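You operate a simulated robot arm through the tools that you are given. There is no shell and no other tool.

You are at the controls of a simulated robot arm. One attempt, no reset.

JOB
Press the black roller into the orange roll-on bottle.
Fine: use the roller press, fingers out before the lever comes down; leave it up; stand the bottle on the green felt mat. Set down upright: what you pick out.

The check looks at the end state, three seconds after you hand in, the way a careful person would. Anything else that was tipped, shoved, dropped, spilled or broken makes it a failure.

ROBOT AND FRAMES
A 7-joint arm with a two-finger parallel gripper, fixed in place. Base frame: the origin is on the floor under the middle of its stand, x ahead of it, y to its left, z up. Units: cm, rad, N and s.
It reaches about 114.7 cm from its shoulder. Its first joint turns from -2.897 to 2.897 rad. Payload 3.43 kg.
The tool frame sits at the grasp point between the pads (the TCP): z along the fingers, y along the line on which they close. The tips reach 3 cm beyond it. Largest opening 9.4 cm; finger width 2.8, thickness 1; the body of the gripper, 5 by 9.6 cm, starts 5.5 cm behind the TCP.
Orientation is that of the tool frame in the base frame, as [roll, pitch, yaw] about the fixed x, y, z axes, in that order (R = Rz(yaw) Ry(pitch) Rx(roll)). With the fingers straight down and closing along the base's y, the tool's x points along the base's -x, its y along +y and its z along -z.

CONTROLS
- The arm moves only by the tool jog_arm. Its arguments are lists of equal length, an entry for each row: "dp": the shift along the tool's x, y, z in cm, a list of three; "delta_rot": the turn, a rotation vector about the tool's x, y, z in rad, a list of three; "claw": the finger opening in cm, from 0 to 9.4. In form: {"dp": [[dx, dy, dz], ...], "delta_rot": [[wx, wy, wz], ...], "claw": [claw, ...]}. A call has 1 to 20 rows; each row is the pose to reach, as a shift and turn from the pose commanded when the call began, along the tool's axes at that moment. Rows are played at 5 a second. More than 5 cm and 0.15 rad between two rows, or a gripper value outside its range, and nothing of the call is played. A pose out of reach is approached as far as the arm can. The call stops where the force on the tool passes 90 N (or 10 N more than at its start, if that is more) or the arm is blocked; 0.2 s more then pass. The fingers move at their own pace (about 4.5 cm/s each) and stop on an object; they squeeze with about 26 N. The grip force told is the motor's: it shows also when the fingers shut on nothing. Time passes only in rows, and 0.2 s behind the last, so rows that repeat a pose let the fingers close. The reply holds the time, the measured pose of the TCP, the force on the tool along the base axes, the opening and the grip force, in the units named above and with some noise, with the torque about the TCP (base axes, N m) and any sound that the robot's microphone picked up.
- Cameras (640 x 400 px; columns grow to the right, rows downward): "scene" is fixed at [39.89, 49.99, 165.13]; the picture's right is [-0.30, 0.95, 0.00], its down [0.86, 0.27, -0.43] and it looks along [-0.41, -0.13, -0.90] (base axes); focal length 214 px, centre (320, 200). "wrist" rides on the gripper at [7.6, 1.4, -10.3] in the tool frame; the picture's right is [-0.18, 0.98, 0.00], its down [-0.75, -0.14, -0.64] and it looks along [-0.63, -0.12, 0.77] (tool axes); focal length 243 px, centre (320, 200). There is no depth. A picture from a camera that has moved, and an enlarged one, comes with that camera's place and axes in the base frame and with its lens. The place of the scene camera against the robot may be out by one fixed shift of up to 1.2 cm in any direction.
- grab_frame(camera): a new picture of that camera. The clock stands still meanwhile.
- zoom(camera, box): a new picture of the part [left, top, right, bottom] of that camera's present view, enlarged. The clock stands still meanwhile.
- hand_in(): hands the job in; it is judged then, once.

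Places have to be worked out from the pictures, the camera data and where the tool is seen. Open the gripper and draw the arm clear of the work before you hand the job in, unless the task says otherwise.

The tools are called after "Emit:" as a command line: name --argument value ..., lists and objects as JSON in quotes. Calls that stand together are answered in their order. jog_arm: Moves the arm, as the interface text tells. Its arguments: {"type":"object","properties":{"dp":{"type":"array","items":{"type":"array","items":{"type":"number"}}},"delta_rot":{"type":"array","items":{"type":"array","items":{"type":"number"}}},"claw":{"type":"array","items":{"type":"number"}}},"required":["dp","delta_rot","claw"]} The other tools are called the same way: grab_frame (camera) takes a picture; zoom (camera, box) takes an enlarged picture of a part of a camera's view; hand_in () hands the job in.

At the start:

```text
clock: 0.0
tool_pos: [24.2, 42.36, 142.57]
ee_rot: [3.14, 0.001, -3.141]
ft_force: [-0.6, -0.6, -0.4]
ft_torque: [-0.02, 0.0, 0.02]
gripper_width: 9.41
finger_force: 0.0
```

scene: 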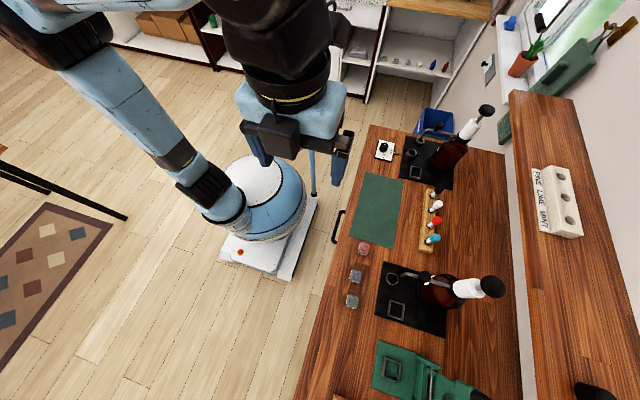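
wrist: 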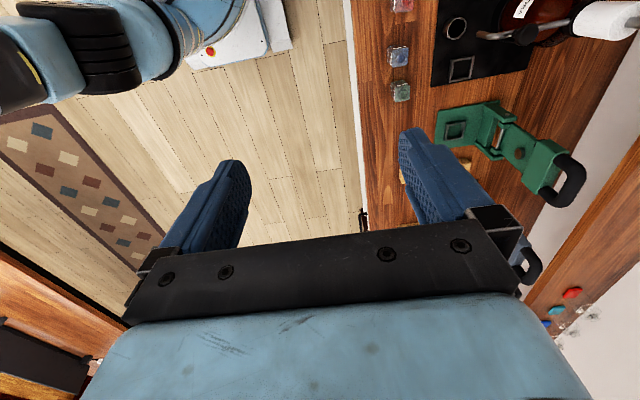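

I'll start by looking closely at the workbench in both cameras to identify the bottle, rollers, press and mat.

Emit:
zoom --camera "scene" --box '[340, 100, 520, 220]'

Emit:
zoom --camera "scene" --box '[320, 200, 520, 330]'

Emit:
zoom --camera "scene" --box '[320, 300, 520, 400]'

Emit:
zoom --camera "scene" --box '[480, 0, 640, 260]'

Emit:
zoom --camera "wrist" --box '[380, 0, 640, 220]'

```text
3.33 times, centred on (430, 160) of scene
camera zoom: at [39.89, 49.99, 165.13], right [-0.3, 0.95, 0.0], down [0.86, 0.27, -0.43], along [-0.41, -0.13, -0.9], focal length 715 px, centre (-47, 333)
```

zoom: 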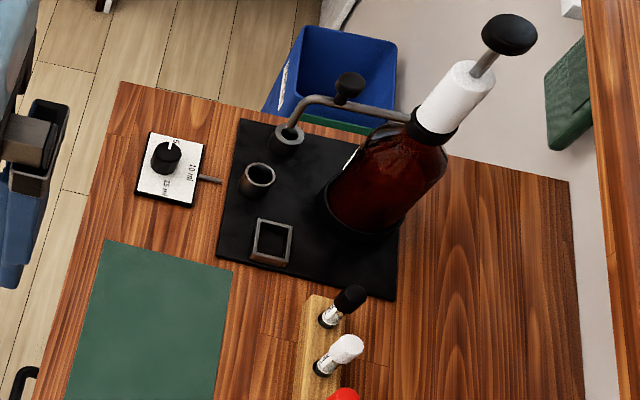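

```text
3.08 times, centred on (420, 265) of scene
camera zoom: at [39.89, 49.99, 165.13], right [-0.3, 0.95, 0.0], down [0.86, 0.27, -0.43], along [-0.41, -0.13, -0.9], focal length 660 px, centre (12, 0)
```

zoom: 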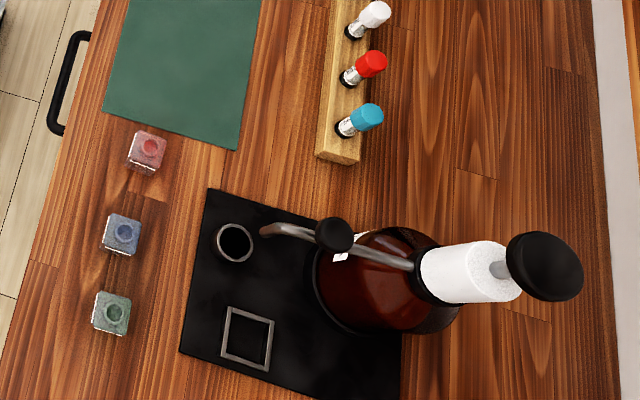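

```text
3.20 times, centred on (420, 350) of scene
camera zoom: at [39.89, 49.99, 165.13], right [-0.3, 0.95, 0.0], down [0.86, 0.27, -0.43], along [-0.41, -0.13, -0.9], focal length 686 px, centre (0, -280)
```

zoom: 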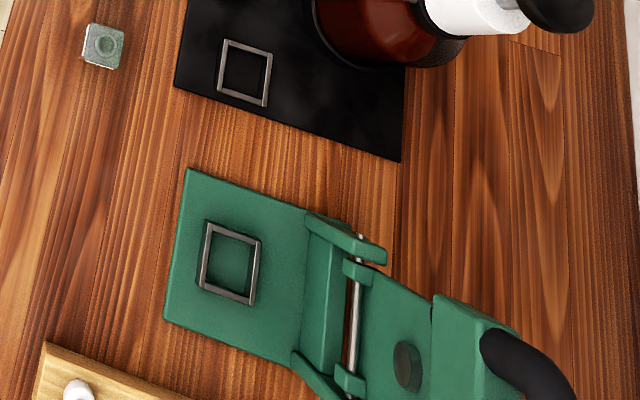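

```text
1.54 times, centred on (560, 130) of scene
camera zoom: at [39.89, 49.99, 165.13], right [-0.3, 0.95, 0.0], down [0.86, 0.27, -0.43], along [-0.41, -0.13, -0.9], focal length 330 px, centre (-49, 308)
```

zoom: 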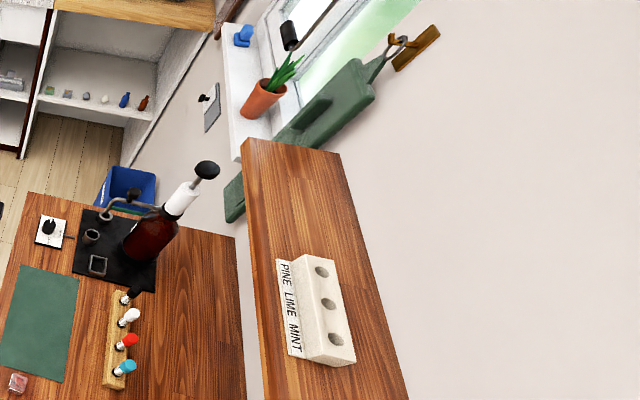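

```text
1.82 times, centred on (510, 110) of wrist
camera zoom: at [16.64, 43.69, 152.74], right [0.18, 0.98, 0.0], down [0.75, -0.14, 0.64], along [0.63, -0.12, -0.77], focal length 441 px, centre (-26, 364)
```

zoom: 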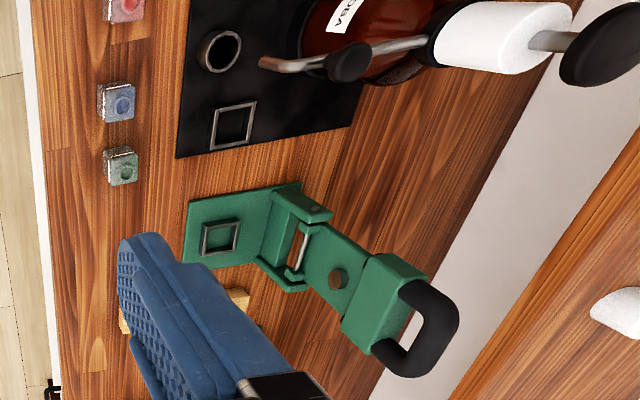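

The bench top seems to be at about z≈90, with the green lever press at larger x. I don't see the orange bottle or the rollers yet, so I'll shift the arm forward, staying high, to look at the far part of the bench.

Emit:
jog_arm --dp '[[-4, 1, 0], [-8, 2, 0], [-12, 3, 0], [-16, 4, 0], [-20, 5, 0]]' --delta_rot '[[0, 0, 0], [0, 0, 0], [0, 0, 0], [0, 0, 0], [0, 0, 0]]' --claw '[9.4, 9.4, 9.4, 9.4, 9.4]'

Emit:
grab_frame --camera "wrist"

Emit:
grab_frame --camera "scene"

```text
clock: 1.2
tool_pos: [44.25, 47.38, 142.52]
ee_rot: [3.142, 0.001, 3.141]
ft_force: [-0.4, -0.1, 1.1]
ft_torque: [-0.01, -0.05, -0.01]
gripper_width: 9.42
finger_force: 0.0
```

```text
taken
camera wrist: at [36.62, 48.64, 152.79], right [0.18, 0.98, 0.0], down [0.75, -0.14, 0.64], along [0.63, -0.12, -0.77], focal length 243 px, centre (320, 200)
```

wrist: 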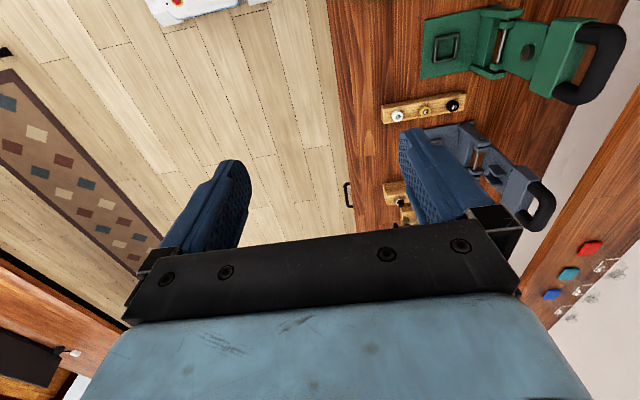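

```text
taken
```

scene: 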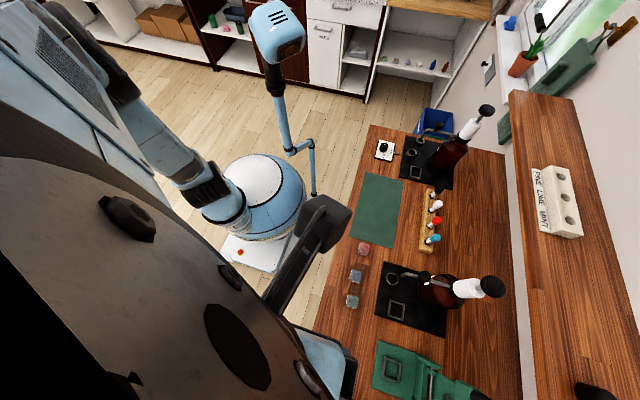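

There are two presses (green and blue-grey) and wooden trays with rollers. I'll move further along the bench to see more of it.

Emit:
jog_arm --dp '[[-4, -1, 0], [-8, -2, 0], [-12, -3, 0], [-16, -4, 0], [-20, -5, 0]]' --delta_rot '[[0, 0, 0], [0, 0, 0], [0, 0, 0], [0, 0, 0], [0, 0, 0]]' --claw '[9.4, 9.4, 9.4, 9.4, 9.4]'

Emit:
grab_frame --camera "wrist"

Emit:
zoom --camera "wrist" --box '[320, 0, 640, 200]'

```text
clock: 2.4
tool_pos: [64.2, 42.42, 142.51]
ee_rot: [3.14, 0.001, 3.141]
ft_force: [-0.7, -0.2, 0.6]
ft_torque: [-0.01, -0.05, 0.01]
gripper_width: 9.4
finger_force: 0.0
```

```text
taken
camera wrist: at [56.68, 43.68, 152.64], right [0.18, 0.98, 0.0], down [0.75, -0.14, 0.64], along [0.63, -0.12, -0.77], focal length 243 px, centre (320, 200)
```

wrist: 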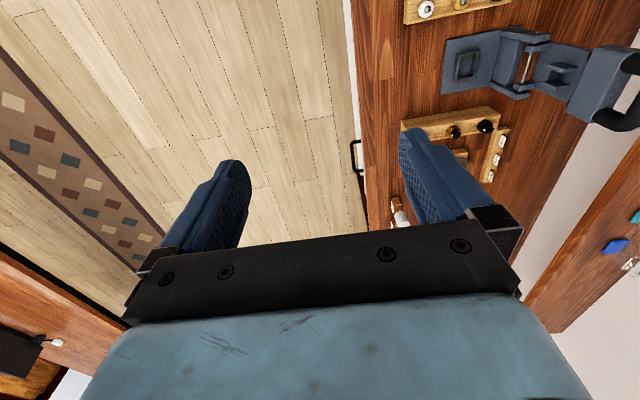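

```text
2.00 times, centred on (480, 100) of wrist
camera zoom: at [56.68, 43.68, 152.64], right [0.18, 0.98, 0.0], down [0.75, -0.14, 0.64], along [0.63, -0.12, -0.77], focal length 485 px, centre (0, 400)
```

zoom: 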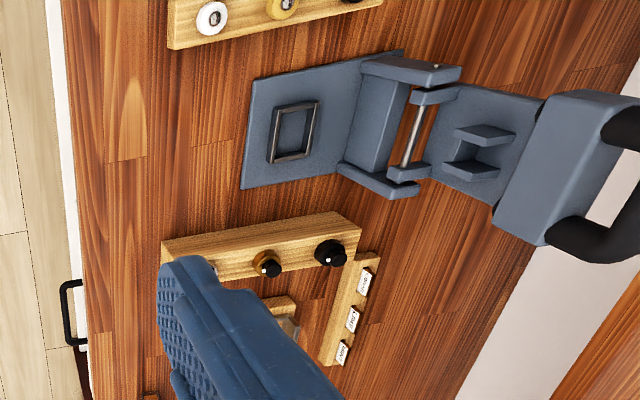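

Emit:
jog_arm --dp '[[-4, -2, 0], [-8, -4, 0], [-12, -6, 0], [-16, -8, 0], [-20, -10, 0]]' --delta_rot '[[0, 0, 0], [0, 0, 0], [0, 0, 0], [0, 0, 0], [0, 0, 0]]' --claw '[9.4, 9.4, 9.4, 9.4, 9.4]'

Emit:
grab_frame --camera "wrist"

Emit:
zoom --camera "wrist" --box '[320, 0, 640, 200]'

Emit:
grab_frame --camera "scene"

```text
clock: 3.6
tool_pos: [76.41, 33.96, 141.6]
ee_rot: [3.135, 0.014, -3.137]
ft_force: [-1.6, 0.0, 3.0]
ft_torque: [0.04, -0.18, -0.01]
gripper_width: 9.42
finger_force: 0.0
out of reach, approached as far as the arm can: row 3, 4, 5
```

```text
taken
camera wrist: at [68.69, 35.04, 151.67], right [0.18, 0.98, 0.01], down [0.75, -0.14, 0.65], along [0.64, -0.11, -0.76], focal length 243 px, centre (320, 200)
```

wrist: 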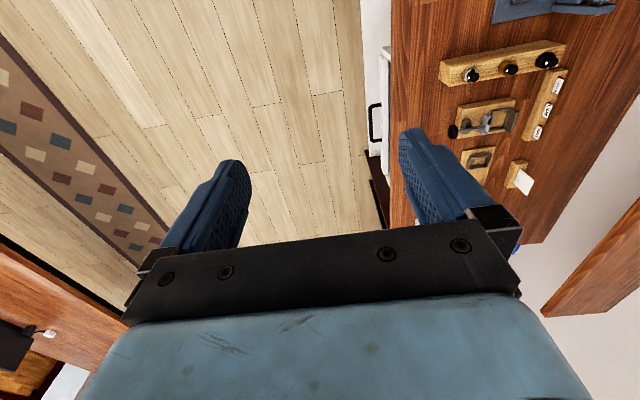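

```text
2.00 times, centred on (480, 100) of wrist
camera zoom: at [68.69, 35.04, 151.67], right [0.18, 0.98, 0.01], down [0.75, -0.14, 0.65], along [0.64, -0.11, -0.76], focal length 485 px, centre (0, 400)
```

zoom: 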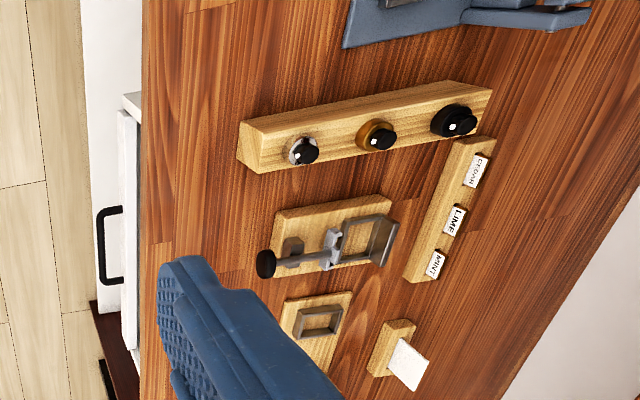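

```text
taken
```

scene: 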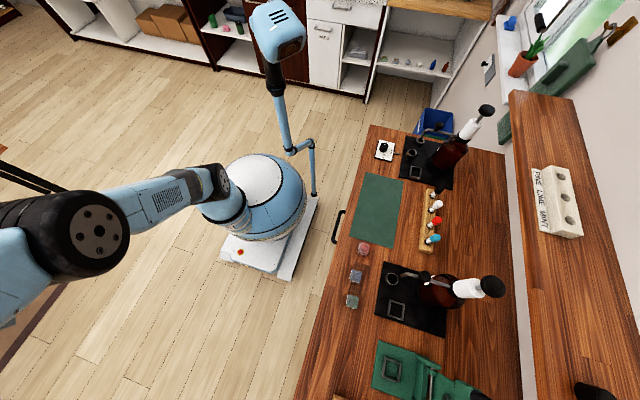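

I still don't see the orange bottle. I'll zoom in on the far shelf and the other candidate places in the scene view.

Emit:
zoom --camera "scene" --box '[300, 0, 480, 110]'

Emit:
zoom --camera "scene" --box '[370, 40, 460, 90]'

Emit:
zoom --camera "scene" --box '[340, 230, 400, 320]'

Emit:
zoom --camera "scene" --box '[90, 0, 270, 80]'

Emit:
zoom --camera "scene" --box '[480, 0, 640, 90]'

```text
3.56 times, centred on (390, 55) of scene
camera zoom: at [39.89, 49.99, 165.13], right [-0.3, 0.95, 0.0], down [0.86, 0.27, -0.43], along [-0.41, -0.13, -0.9], focal length 763 px, centre (71, 716)
```

zoom: 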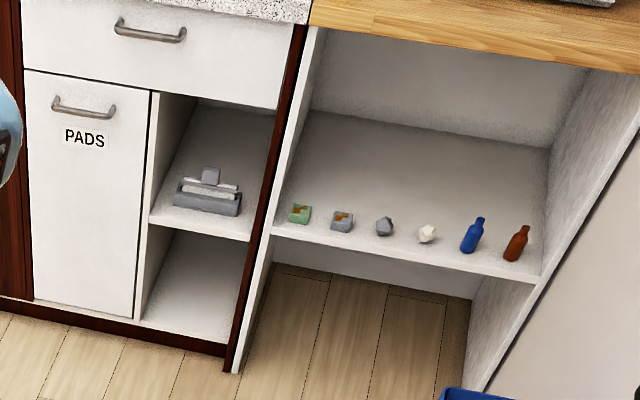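

```text
7.11 times, centred on (415, 65) of scene
camera zoom: at [39.89, 49.99, 165.13], right [-0.3, 0.95, 0.0], down [0.86, 0.27, -0.43], along [-0.41, -0.13, -0.9], focal length 1525 px, centre (-356, 1160)
```

zoom: 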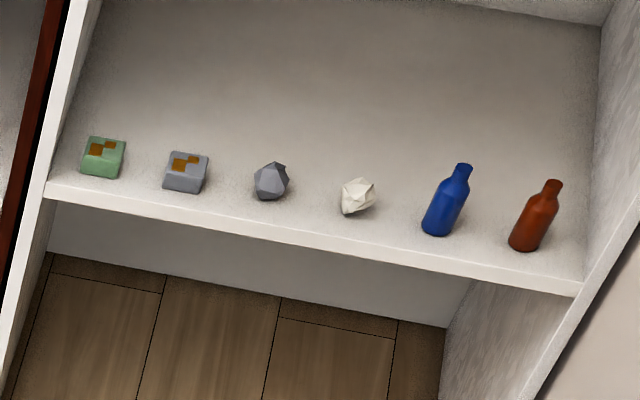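

```text
4.44 times, centred on (370, 275) of scene
camera zoom: at [39.89, 49.99, 165.13], right [-0.3, 0.95, 0.0], down [0.86, 0.27, -0.43], along [-0.41, -0.13, -0.9], focal length 953 px, centre (98, -133)
```

zoom: 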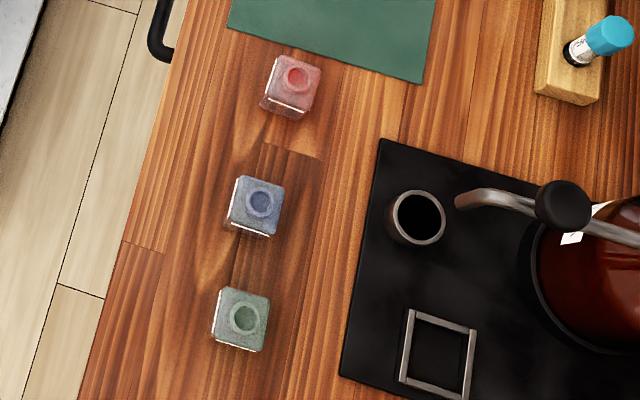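

```text
3.56 times, centred on (180, 40) of scene
camera zoom: at [39.89, 49.99, 165.13], right [-0.3, 0.95, 0.0], down [0.86, 0.27, -0.43], along [-0.41, -0.13, -0.9], focal length 763 px, centre (818, 769)
```

zoom: 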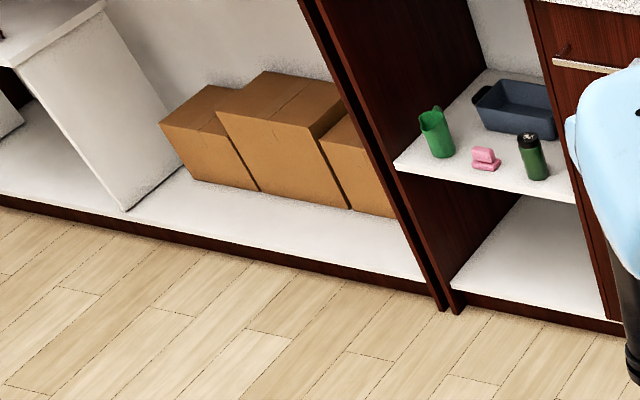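

```text
4.00 times, centred on (560, 45) of scene
camera zoom: at [39.89, 49.99, 165.13], right [-0.3, 0.95, 0.0], down [0.86, 0.27, -0.43], along [-0.41, -0.13, -0.9], focal length 858 px, centre (-640, 820)
```

zoom: 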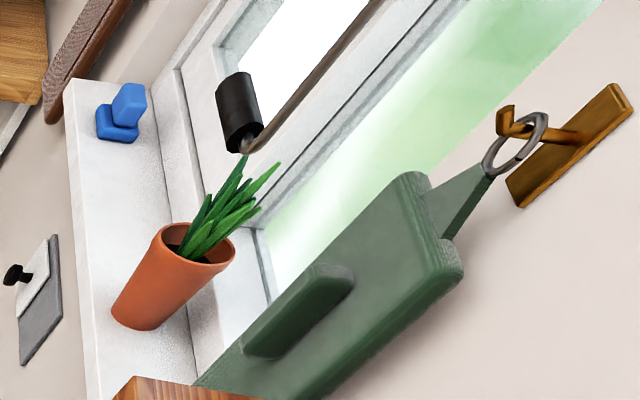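

The far shelf holds only ornaments. I'll turn the gripper 90° about vertical so the wrist camera looks across the bench (+y), and pull back a little into reach.

Emit:
jog_arm --dp '[[2, 0, 0], [4, 0, 0], [6, 0, 0], [8, 0, 0], [10, 0, 0], [10, 0, 0], [10, 0, 0], [10, 0, 0], [10, 0, 0], [10, 0, 0], [10, 0, 0]]' --delta_rot '[[0, 0, -0.143], [0, 0, -0.286], [0, 0, -0.429], [0, 0, -0.571], [0, 0, -0.714], [0, 0, -0.857], [0, 0, -1.0], [0, 0, -1.143], [0, 0, -1.286], [0, 0, -1.429], [0, 0, -1.571]]' --claw '[9.4, 9.4, 9.4, 9.4, 9.4, 9.4, 9.4, 9.4, 9.4, 9.4, 9.4]'

Emit:
grab_frame --camera "wrist"

Emit:
zoom --camera "wrist" --box '[0, 0, 320, 200]'

Emit:
zoom --camera "wrist" --box '[320, 0, 640, 200]'

```text
clock: 6.0
tool_pos: [67.17, 34.01, 140.44]
ee_rot: [3.14, 0.001, -1.567]
ft_force: [0.0, 0.5, 0.3]
ft_torque: [-0.01, 0.0, 0.0]
gripper_width: 9.43
finger_force: 0.0
```

```text
taken
camera wrist: at [65.82, 26.3, 150.66], right [-0.98, 0.18, 0.0], down [0.14, 0.75, 0.64], along [0.12, 0.63, -0.77], focal length 243 px, centre (320, 200)
```

wrist: 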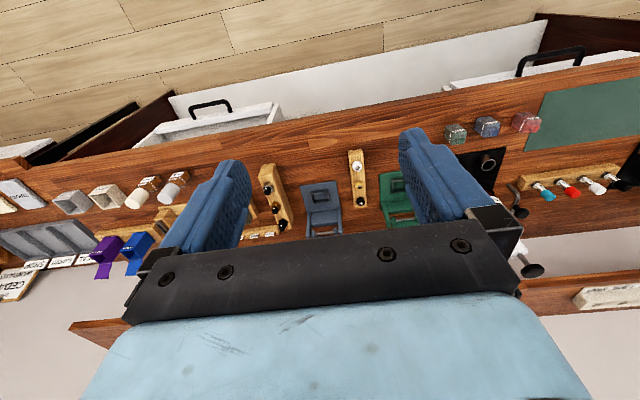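

```text
2.00 times, centred on (160, 100) of wrist
camera zoom: at [65.82, 26.3, 150.66], right [-0.98, 0.18, 0.0], down [0.14, 0.75, 0.64], along [0.12, 0.63, -0.77], focal length 485 px, centre (640, 400)
```

zoom: 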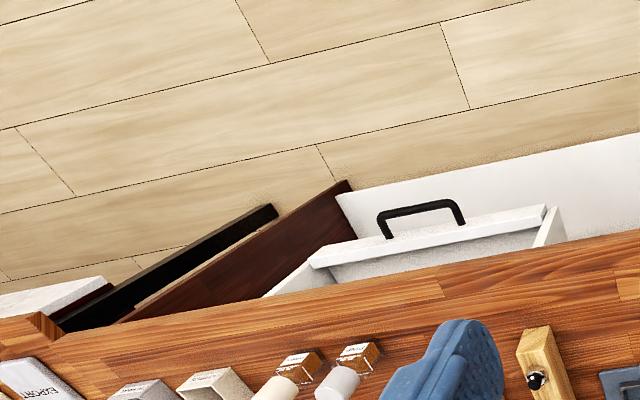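

```text
2.00 times, centred on (480, 100) of wrist
camera zoom: at [65.82, 26.3, 150.66], right [-0.98, 0.18, 0.0], down [0.14, 0.75, 0.64], along [0.12, 0.63, -0.77], focal length 485 px, centre (0, 400)
```

zoom: 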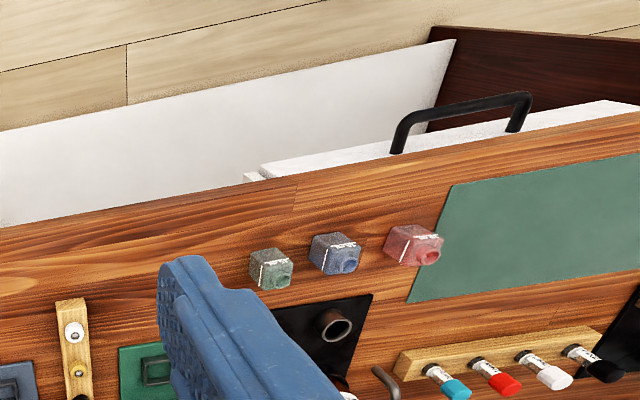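

The small square bottles carry labels on their sides, so I'll zoom in to read those and the vials and objects at the far end.

Emit:
zoom --camera "wrist" --box '[435, 100, 555, 165]'

Emit:
zoom --camera "wrist" --box '[500, 150, 640, 220]'

Emit:
zoom --camera "wrist" --box '[0, 160, 220, 300]'

Emit:
zoom --camera "wrist" --box '[230, 130, 420, 250]'

```text
5.33 times, centred on (495, 132) of wrist
camera zoom: at [65.82, 26.3, 150.66], right [-0.98, 0.18, 0.0], down [0.14, 0.75, 0.64], along [0.12, 0.63, -0.77], focal length 1294 px, centre (-613, 560)
```

zoom: 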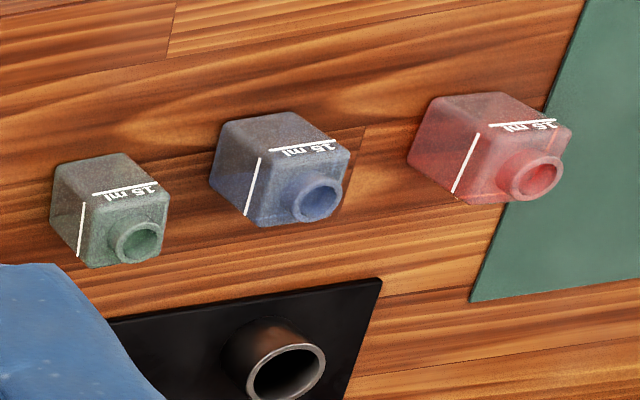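

```text
4.57 times, centred on (570, 185) of wrist
camera zoom: at [65.82, 26.3, 150.66], right [-0.98, 0.18, 0.0], down [0.14, 0.75, 0.64], along [0.12, 0.63, -0.77], focal length 1109 px, centre (-823, 269)
```

zoom: 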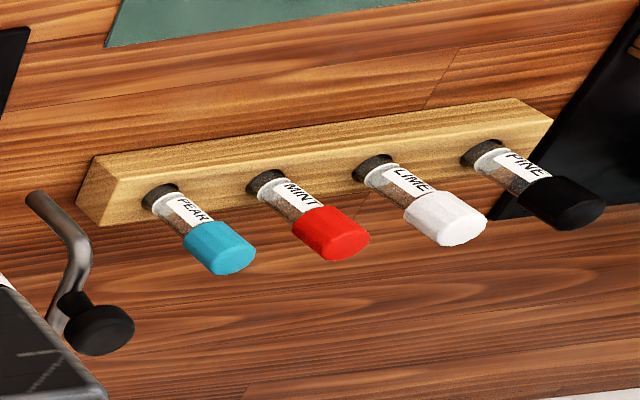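

```text
2.86 times, centred on (110, 230) of wrist
camera zoom: at [65.82, 26.3, 150.66], right [-0.98, 0.18, 0.0], down [0.14, 0.75, 0.64], along [0.12, 0.63, -0.77], focal length 693 px, centre (920, 114)
```

zoom: 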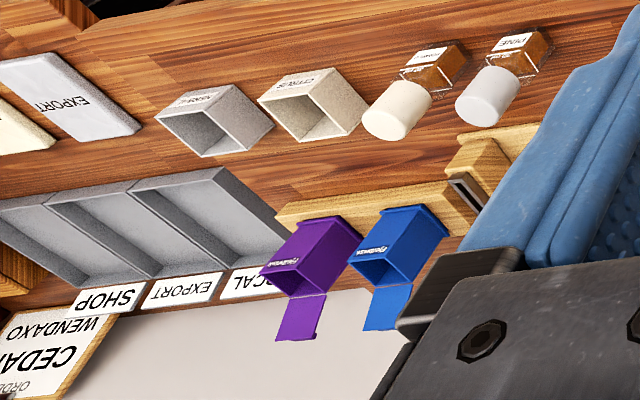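

```text
3.33 times, centred on (325, 190) of wrist
camera zoom: at [65.82, 26.3, 150.66], right [-0.98, 0.18, 0.0], down [0.14, 0.75, 0.64], along [0.12, 0.63, -0.77], focal length 809 px, centre (303, 233)
```

zoom: 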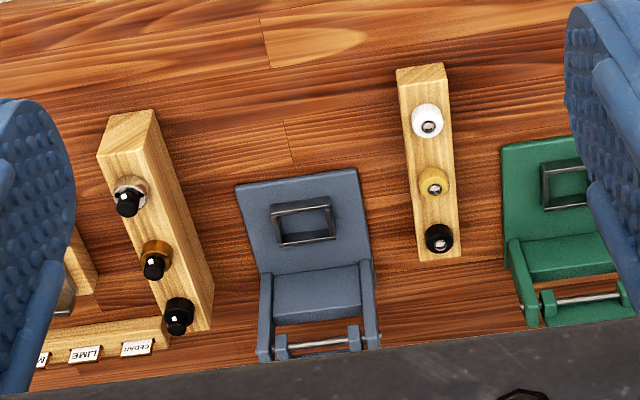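

The green press sits next to the roller tray (white, gold, black rollers), and the three square 15 ml bottles are red-tinted, blue and green. I'll move back over the bottles for a closer look at their colours and check whether there are other bottles elsewhere.

Emit:
jog_arm --dp '[[0, 4.5, 0], [-1, 9, 0], [-2, 13.5, 0], [-3, 18, 0], [-4, 22.5, 0], [-5, 27, 0], [-5, 31.5, 0], [-5, 36, 0], [-5, 40, 0], [-5, 42, 0]]' --delta_rot '[[0, 0, 0], [0, 0, 0], [0, 0, 0], [0, 0, 0], [0, 0, 0], [0, 0, 0], [0, 0, 0], [0, 0, 0], [0, 0, 0], [0, 0, 0]]' --claw '[9.4, 9.4, 9.4, 9.4, 9.4, 9.4, 9.4, 9.4, 9.4, 9.4]'

Emit:
grab_frame --camera "wrist"

Emit:
zoom --camera "wrist" --box '[220, 60, 440, 200]'

Emit:
zoom --camera "wrist" --box '[420, 60, 640, 200]'

Emit:
zoom --camera "wrist" --box '[0, 100, 220, 240]'

```text
clock: 8.2
tool_pos: [25.17, 39.12, 140.41]
ee_rot: [3.139, 0.002, -1.573]
ft_force: [0.6, 0.8, 0.4]
ft_torque: [-0.03, 0.05, -0.01]
gripper_width: 9.4
finger_force: 0.1
```

```text
taken
camera wrist: at [23.68, 31.37, 150.62], right [-0.98, 0.18, 0.0], down [0.14, 0.75, 0.64], along [0.12, 0.63, -0.77], focal length 243 px, centre (320, 200)
```

wrist: 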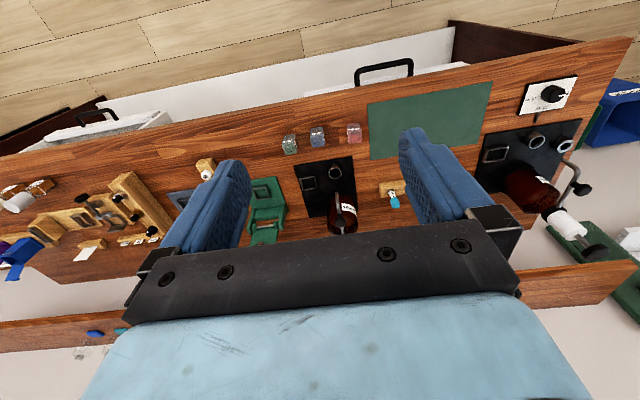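

```text
2.86 times, centred on (330, 130) of wrist
camera zoom: at [23.68, 31.37, 150.62], right [-0.98, 0.18, 0.0], down [0.14, 0.75, 0.64], along [0.12, 0.63, -0.77], focal length 693 px, centre (291, 400)
```

zoom: 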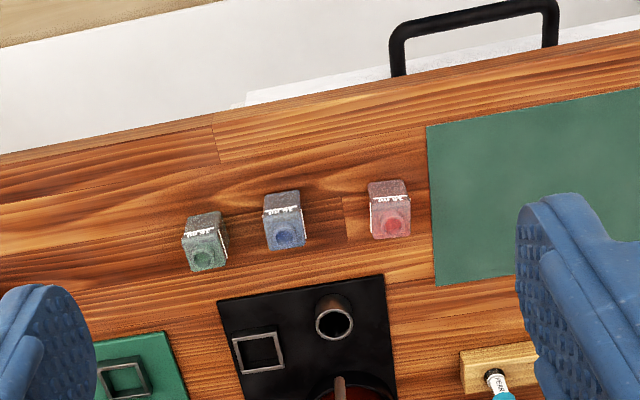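

```text
2.86 times, centred on (530, 130) of wrist
camera zoom: at [23.68, 31.37, 150.62], right [-0.98, 0.18, 0.0], down [0.14, 0.75, 0.64], along [0.12, 0.63, -0.77], focal length 693 px, centre (-280, 400)
```

zoom: 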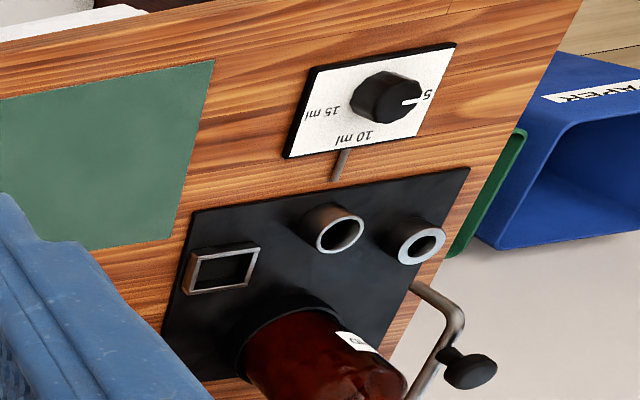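

```text
2.86 times, centred on (110, 170) of wrist
camera zoom: at [23.68, 31.37, 150.62], right [-0.98, 0.18, 0.0], down [0.14, 0.75, 0.64], along [0.12, 0.63, -0.77], focal length 693 px, centre (920, 286)
```

zoom: 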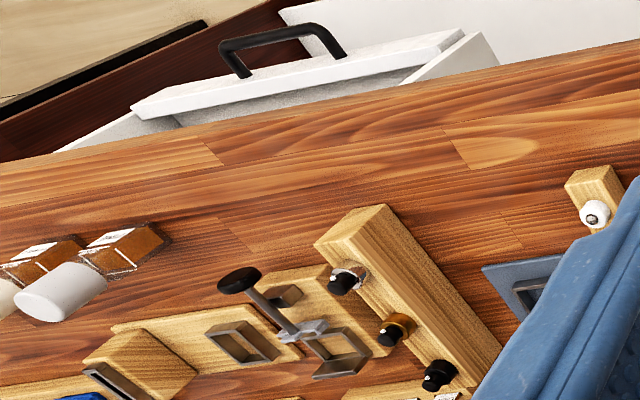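

I'll zoom strongly on the three bottles for their true colour, and on the wall shelf and far-end items.

Emit:
zoom --camera "wrist" --box '[270, 110, 370, 165]'

Emit:
zoom --camera "wrist" --box '[0, 300, 140, 400]'

Emit:
zoom --camera "wrist" --box '[0, 160, 130, 260]'

Emit:
zoom --camera "wrist" --box '[520, 60, 640, 330]'

Emit:
zoom --camera "scene" --box '[330, 330, 480, 400]'

```text
6.40 times, centred on (320, 138) of wrist
camera zoom: at [23.68, 31.37, 150.62], right [-0.98, 0.18, 0.0], down [0.14, 0.75, 0.64], along [0.12, 0.63, -0.77], focal length 1553 px, centre (320, 600)
```

zoom: 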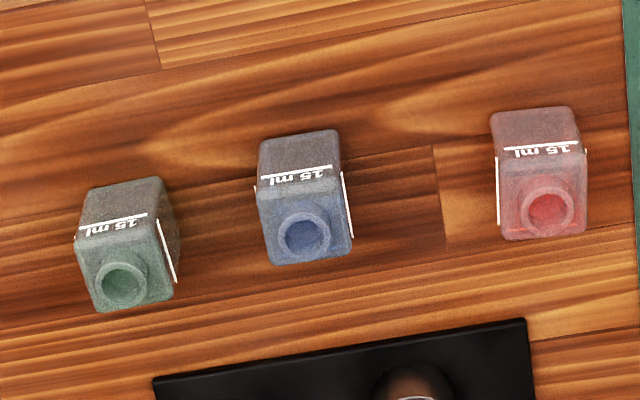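

```text
4.00 times, centred on (70, 350) of wrist
camera zoom: at [23.68, 31.37, 150.62], right [-0.98, 0.18, 0.0], down [0.14, 0.75, 0.64], along [0.12, 0.63, -0.77], focal length 970 px, centre (1320, -400)
```

zoom: 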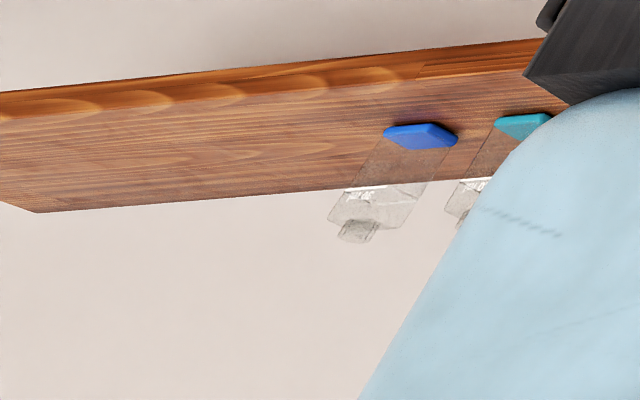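

```text
4.00 times, centred on (65, 210) of wrist
camera zoom: at [23.68, 31.37, 150.62], right [-0.98, 0.18, 0.0], down [0.14, 0.75, 0.64], along [0.12, 0.63, -0.77], focal length 970 px, centre (1340, 160)
```

zoom: 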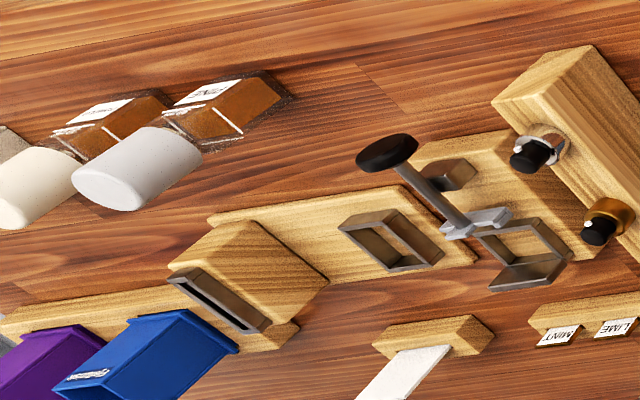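

```text
1.48 times, centred on (580, 195) of wrist
camera zoom: at [23.68, 31.37, 150.62], right [-0.98, 0.18, 0.0], down [0.14, 0.75, 0.64], along [0.12, 0.63, -0.77], focal length 359 px, centre (-65, 207)
```

zoom: 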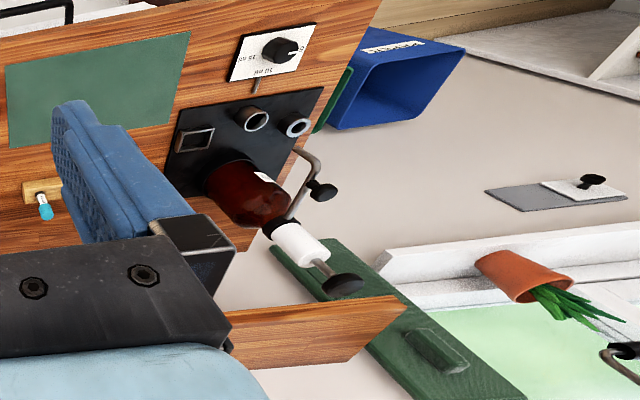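

```text
4.27 times, centred on (405, 365) of scene
camera zoom: at [39.89, 49.99, 165.13], right [-0.3, 0.95, 0.0], down [0.86, 0.27, -0.43], along [-0.41, -0.13, -0.9], focal length 915 px, centre (-43, -504)
```

zoom: 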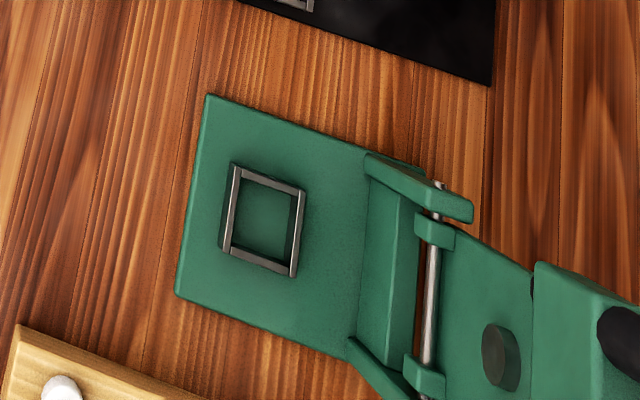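

The wall-shelf bottles at about (94, 104) look out of reach and are of another type. Next I'll check both drawers, which seem to be slightly open.

Emit:
zoom --camera "wrist" --box '[320, 40, 500, 120]'

Emit:
zoom --camera "wrist" --box '[20, 80, 200, 160]'

Emit:
zoom --camera "scene" --box '[320, 180, 400, 260]'

```text
3.56 times, centred on (410, 80) of wrist
camera zoom: at [23.68, 31.37, 150.62], right [-0.98, 0.18, 0.0], down [0.14, 0.75, 0.64], along [0.12, 0.63, -0.77], focal length 863 px, centre (0, 627)
```

zoom: 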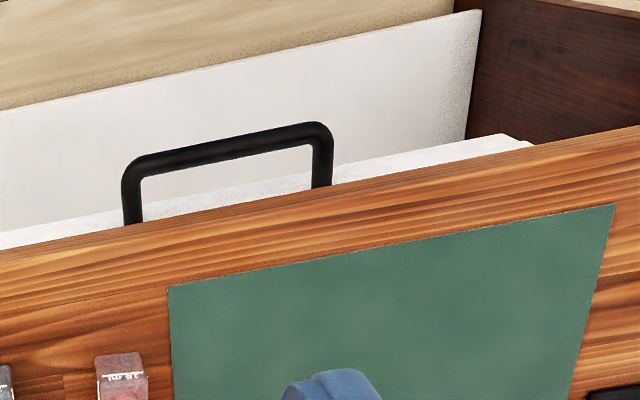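

```text
3.56 times, centred on (110, 120) of wrist
camera zoom: at [23.68, 31.37, 150.62], right [-0.98, 0.18, 0.0], down [0.14, 0.75, 0.64], along [0.12, 0.63, -0.77], focal length 863 px, centre (1067, 484)
```

zoom: 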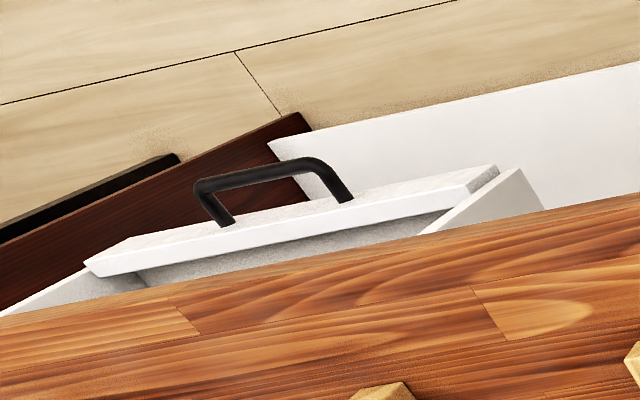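

```text
5.00 times, centred on (360, 220) of scene
camera zoom: at [39.89, 49.99, 165.13], right [-0.3, 0.95, 0.0], down [0.86, 0.27, -0.43], along [-0.41, -0.13, -0.9], focal length 1072 px, centre (120, 100)
```

zoom: 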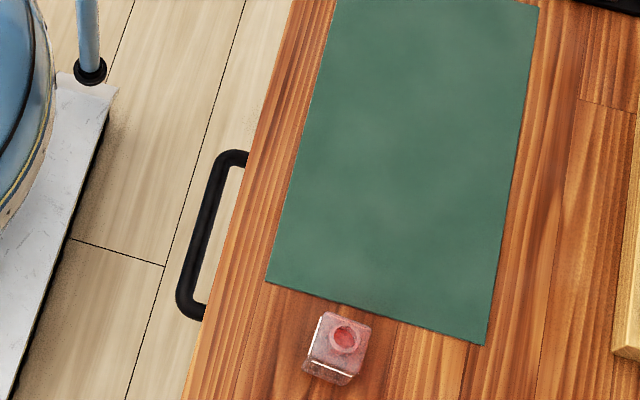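

Drawer 1 is shut, but drawer 2 (x≈100) is open a bit. I'll get a better view into it, and of the far end of the bench, from over the floor beside the bench.

Emit:
jog_arm --dp '[[1, -4.5, 0], [2, -9, 0], [3, -13.5, 1], [4, -18, 2], [5, -22.5, 3], [5, -27, 4], [5, -31.5, 5], [5, -36, 6], [5, -40, 8], [5, -44, 10], [4, -48, 12], [4, -51, 13]]' --delta_rot '[[0, 0, 0], [0, 0, 0], [0, 0, 0], [0, 0, 0], [0, 0, 0], [0, 0, 0], [0, 0, 0], [0, 0, 0], [0, 0, 0], [0, 0, 0], [0, 0, 0], [0, 0, 0]]' --claw '[9.4, 9.4, 9.4, 9.4, 9.4, 9.4, 9.4, 9.4, 9.4, 9.4, 9.4, 9.4]'

Emit:
grab_frame --camera "wrist"

Emit:
zoom --camera "wrist" --box '[0, 60, 260, 220]'

Emit:
zoom --camera "wrist" --box '[220, 60, 440, 240]'

```text
clock: 10.8
tool_pos: [76.36, 34.99, 127.35]
ee_rot: [-3.141, 0.001, -1.571]
ft_force: [-0.6, -0.2, 0.9]
ft_torque: [-0.04, 0.0, -0.04]
gripper_width: 9.39
finger_force: 0.0
```

```text
taken
camera wrist: at [74.87, 27.31, 137.51], right [-0.98, 0.18, 0.0], down [0.14, 0.75, 0.64], along [0.12, 0.63, -0.77], focal length 243 px, centre (320, 200)
```

wrist: 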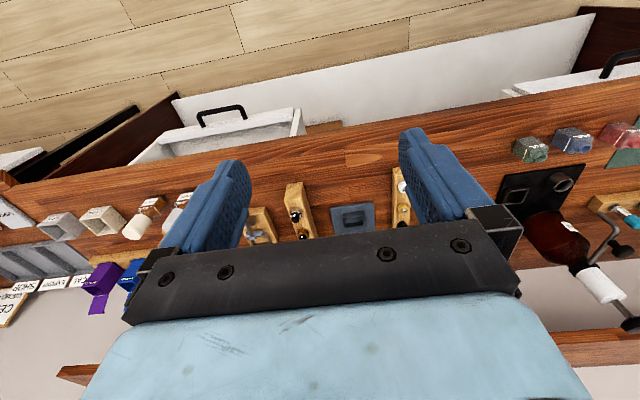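

```text
2.46 times, centred on (130, 140) of wrist
camera zoom: at [74.87, 27.31, 137.51], right [-0.98, 0.18, 0.0], down [0.14, 0.75, 0.64], along [0.12, 0.63, -0.77], focal length 597 px, centre (788, 348)
```

zoom: 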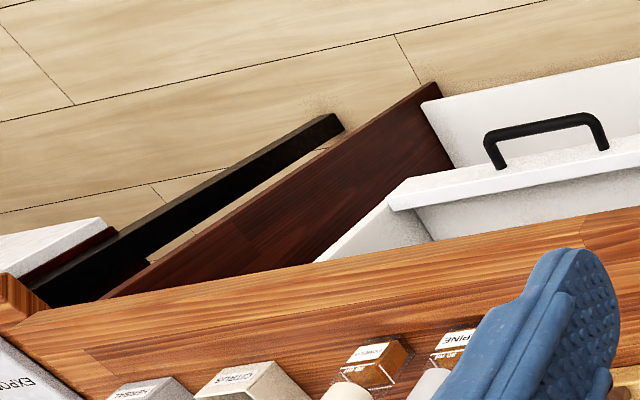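

```text
2.22 times, centred on (330, 150) of wrist
camera zoom: at [74.87, 27.31, 137.51], right [-0.98, 0.18, 0.0], down [0.14, 0.75, 0.64], along [0.12, 0.63, -0.77], focal length 539 px, centre (298, 311)
```

zoom: 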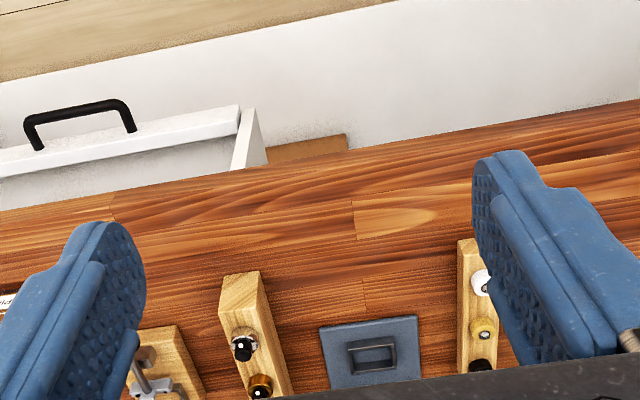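

The drawer's visible part looks empty, but a brown surface shows below the bench next to it. I'll go lower and tilt the camera up to look under the bench front.

Emit:
jog_arm --dp '[[3, 1, 3], [6, 2, 6], [9, 3, 9], [12, 4, 12], [15, 5, 15], [18, 6, 18], [21, 6, 21], [23, 6, 22]]' --delta_rot '[[0, 0, 0], [0, 0, 0], [0, -0.12, 0], [0, -0.24, 0], [0, -0.36, 0], [0, -0.48, 0], [0, -0.6, 0], [0, -0.7, 0]]' --claw '[9.4, 9.4, 9.4, 9.4, 9.4, 9.4, 9.4, 9.4]'

Emit:
grab_frame --camera "wrist"

```text
clock: 12.6
tool_pos: [70.16, 12.06, 105.28]
ee_rot: [3.141, 0.704, -1.569]
ft_force: [-0.2, 0.3, 0.8]
ft_torque: [-0.05, -0.01, -0.01]
gripper_width: 9.42
finger_force: 0.2
```

```text
taken
camera wrist: at [68.75, -0.48, 108.19], right [-0.98, 0.14, 0.12], down [0.14, 0.16, 0.98], along [0.12, 0.98, -0.18], focal length 243 px, centre (320, 200)
```

wrist: 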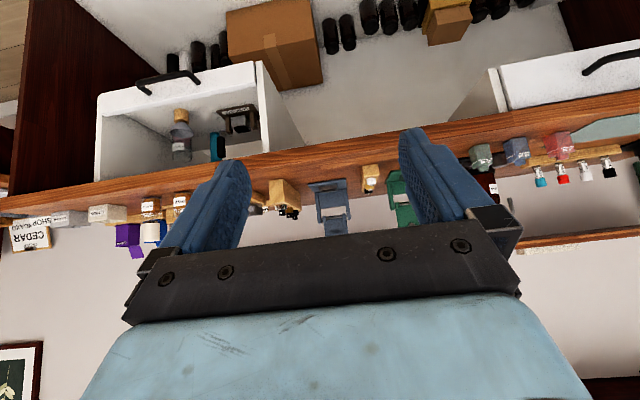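

Emit:
zoom --camera "wrist" --box '[90, 60, 310, 180]'

Emit:
zoom --camera "wrist" --box '[100, 0, 360, 100]'

Emit:
zoom --camera "wrist" --box '[320, 0, 580, 120]'

Emit:
zoom --camera "wrist" --box '[440, 100, 640, 260]'

Emit:
zoom --camera "wrist" --box '[0, 170, 200, 300]'

```text
2.91 times, centred on (200, 120) of wrist
camera zoom: at [68.75, -0.48, 108.19], right [-0.98, 0.14, 0.12], down [0.14, 0.16, 0.98], along [0.12, 0.98, -0.18], focal length 706 px, centre (669, 433)
```

zoom: 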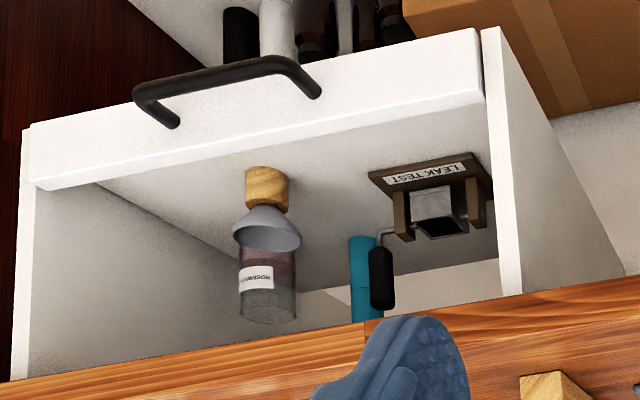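

```text
2.46 times, centred on (230, 50) of wrist
camera zoom: at [68.75, -0.48, 108.19], right [-0.98, 0.14, 0.12], down [0.14, 0.16, 0.98], along [0.12, 0.98, -0.18], focal length 597 px, centre (542, 569)
```

zoom: 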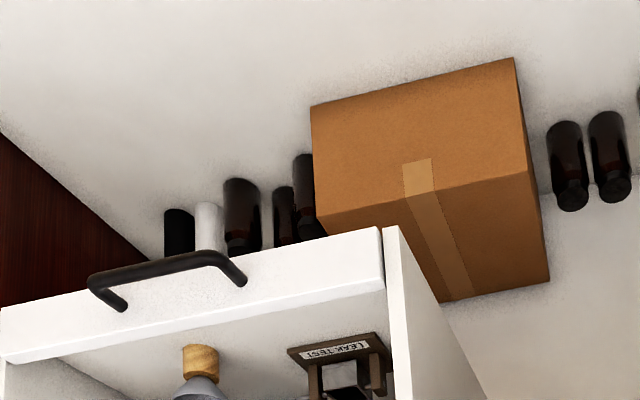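

```text
2.46 times, centred on (450, 60) of wrist
camera zoom: at [68.75, -0.48, 108.19], right [-0.98, 0.14, 0.12], down [0.14, 0.16, 0.98], along [0.12, 0.98, -0.18], focal length 597 px, centre (0, 545)
```

zoom: 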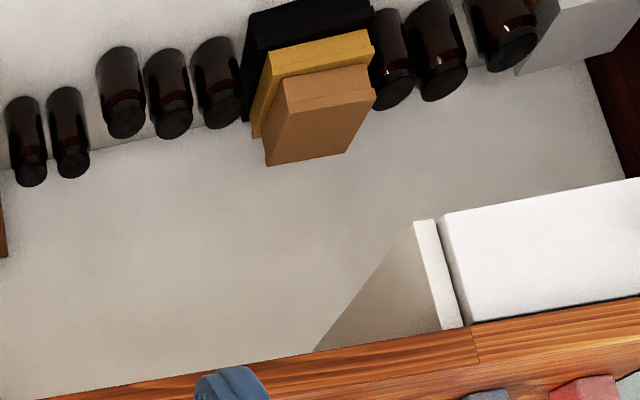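

```text
2.50 times, centred on (540, 180) of wrist
camera zoom: at [68.75, -0.48, 108.19], right [-0.98, 0.14, 0.12], down [0.14, 0.16, 0.98], along [0.12, 0.98, -0.18], focal length 606 px, centre (-230, 250)
```

zoom: 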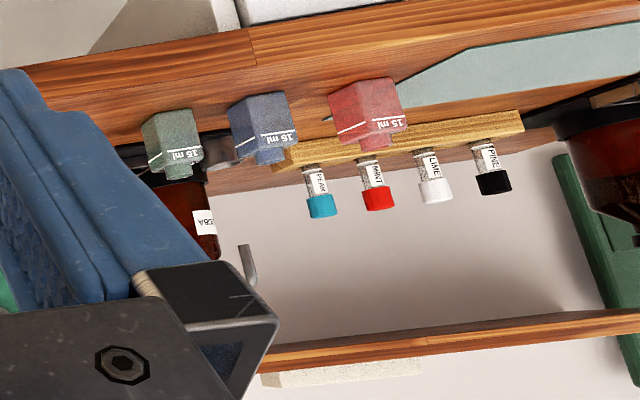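

```text
3.08 times, centred on (100, 235) of wrist
camera zoom: at [68.75, -0.48, 108.19], right [-0.98, 0.14, 0.12], down [0.14, 0.16, 0.98], along [0.12, 0.98, -0.18], focal length 746 px, centre (997, 92)
```

zoom: 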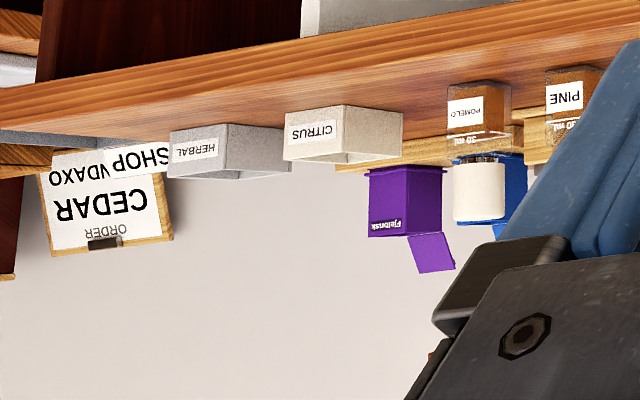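

The drawer holds a leak-test fixture and oil jars; no orange bottle there. I'll shift along −x in this same tilted view to see the parts of the bench that the fingers hide, including behind the dispensers.

Emit:
jog_arm --dp '[[0, 5, 0], [0, 10, 0], [0, 15, 0], [0, 20, 0], [0, 25, 0]]' --delta_rot '[[0, 0, 0], [0, 0, 0], [0, 0, 0], [0, 0, 0], [0, 0, 0]]' --claw '[9.4, 9.4, 9.4, 9.4, 9.4]'

Emit:
grab_frame --camera "wrist"

Emit:
zoom --camera "wrist" --box '[0, 100, 240, 250]'

Emit:
zoom --camera "wrist" --box '[220, 100, 440, 250]'

Emit:
zoom --camera "wrist" --box '[420, 100, 640, 250]'

```text
clock: 13.8
tool_pos: [45.11, 12.23, 105.53]
ee_rot: [3.14, 0.699, -1.571]
ft_force: [1.2, 0.2, -0.8]
ft_torque: [0.0, 0.06, 0.04]
gripper_width: 9.4
finger_force: 0.1
```

```text
taken
camera wrist: at [43.67, -0.38, 108.36], right [-0.98, 0.14, 0.12], down [0.14, 0.16, 0.98], along [0.12, 0.98, -0.18], focal length 243 px, centre (320, 200)
```

wrist: 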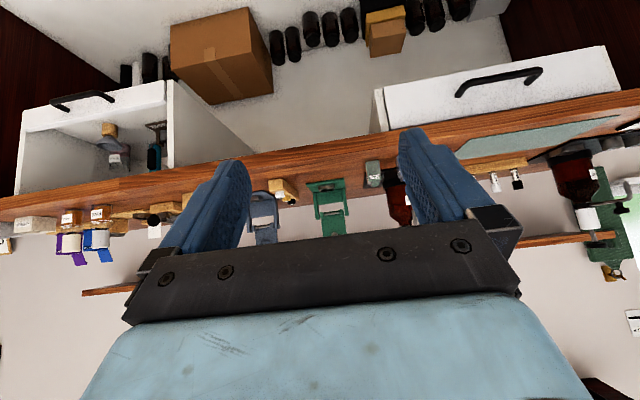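

```text
2.67 times, centred on (120, 175) of wrist
camera zoom: at [43.67, -0.38, 108.36], right [-0.98, 0.14, 0.12], down [0.14, 0.16, 0.98], along [0.12, 0.98, -0.18], focal length 647 px, centre (853, 267)
```

zoom: 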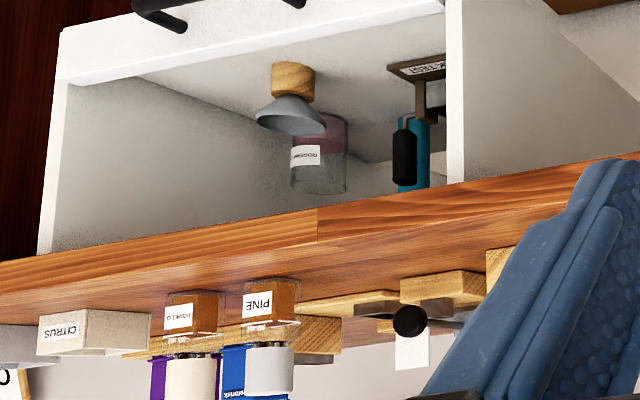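

```text
2.67 times, centred on (330, 175) of wrist
camera zoom: at [43.67, -0.38, 108.36], right [-0.98, 0.14, 0.12], down [0.14, 0.16, 0.98], along [0.12, 0.98, -0.18], focal length 647 px, centre (293, 267)
```

zoom: 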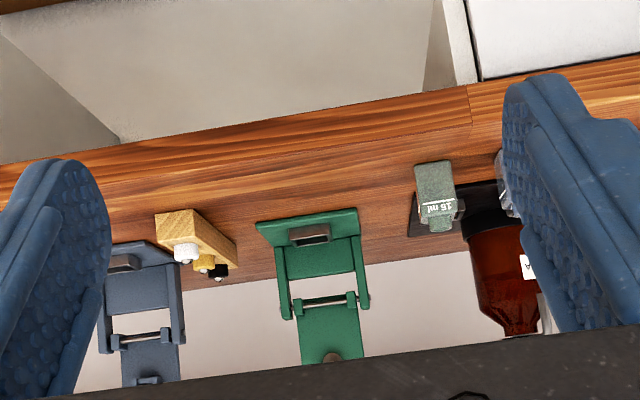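

```text
2.67 times, centred on (530, 175) of wrist
camera zoom: at [43.67, -0.38, 108.36], right [-0.98, 0.14, 0.12], down [0.14, 0.16, 0.98], along [0.12, 0.98, -0.18], focal length 647 px, centre (-240, 267)
```

zoom: 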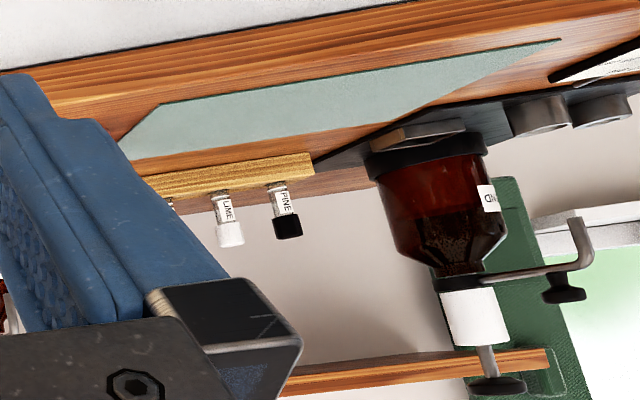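

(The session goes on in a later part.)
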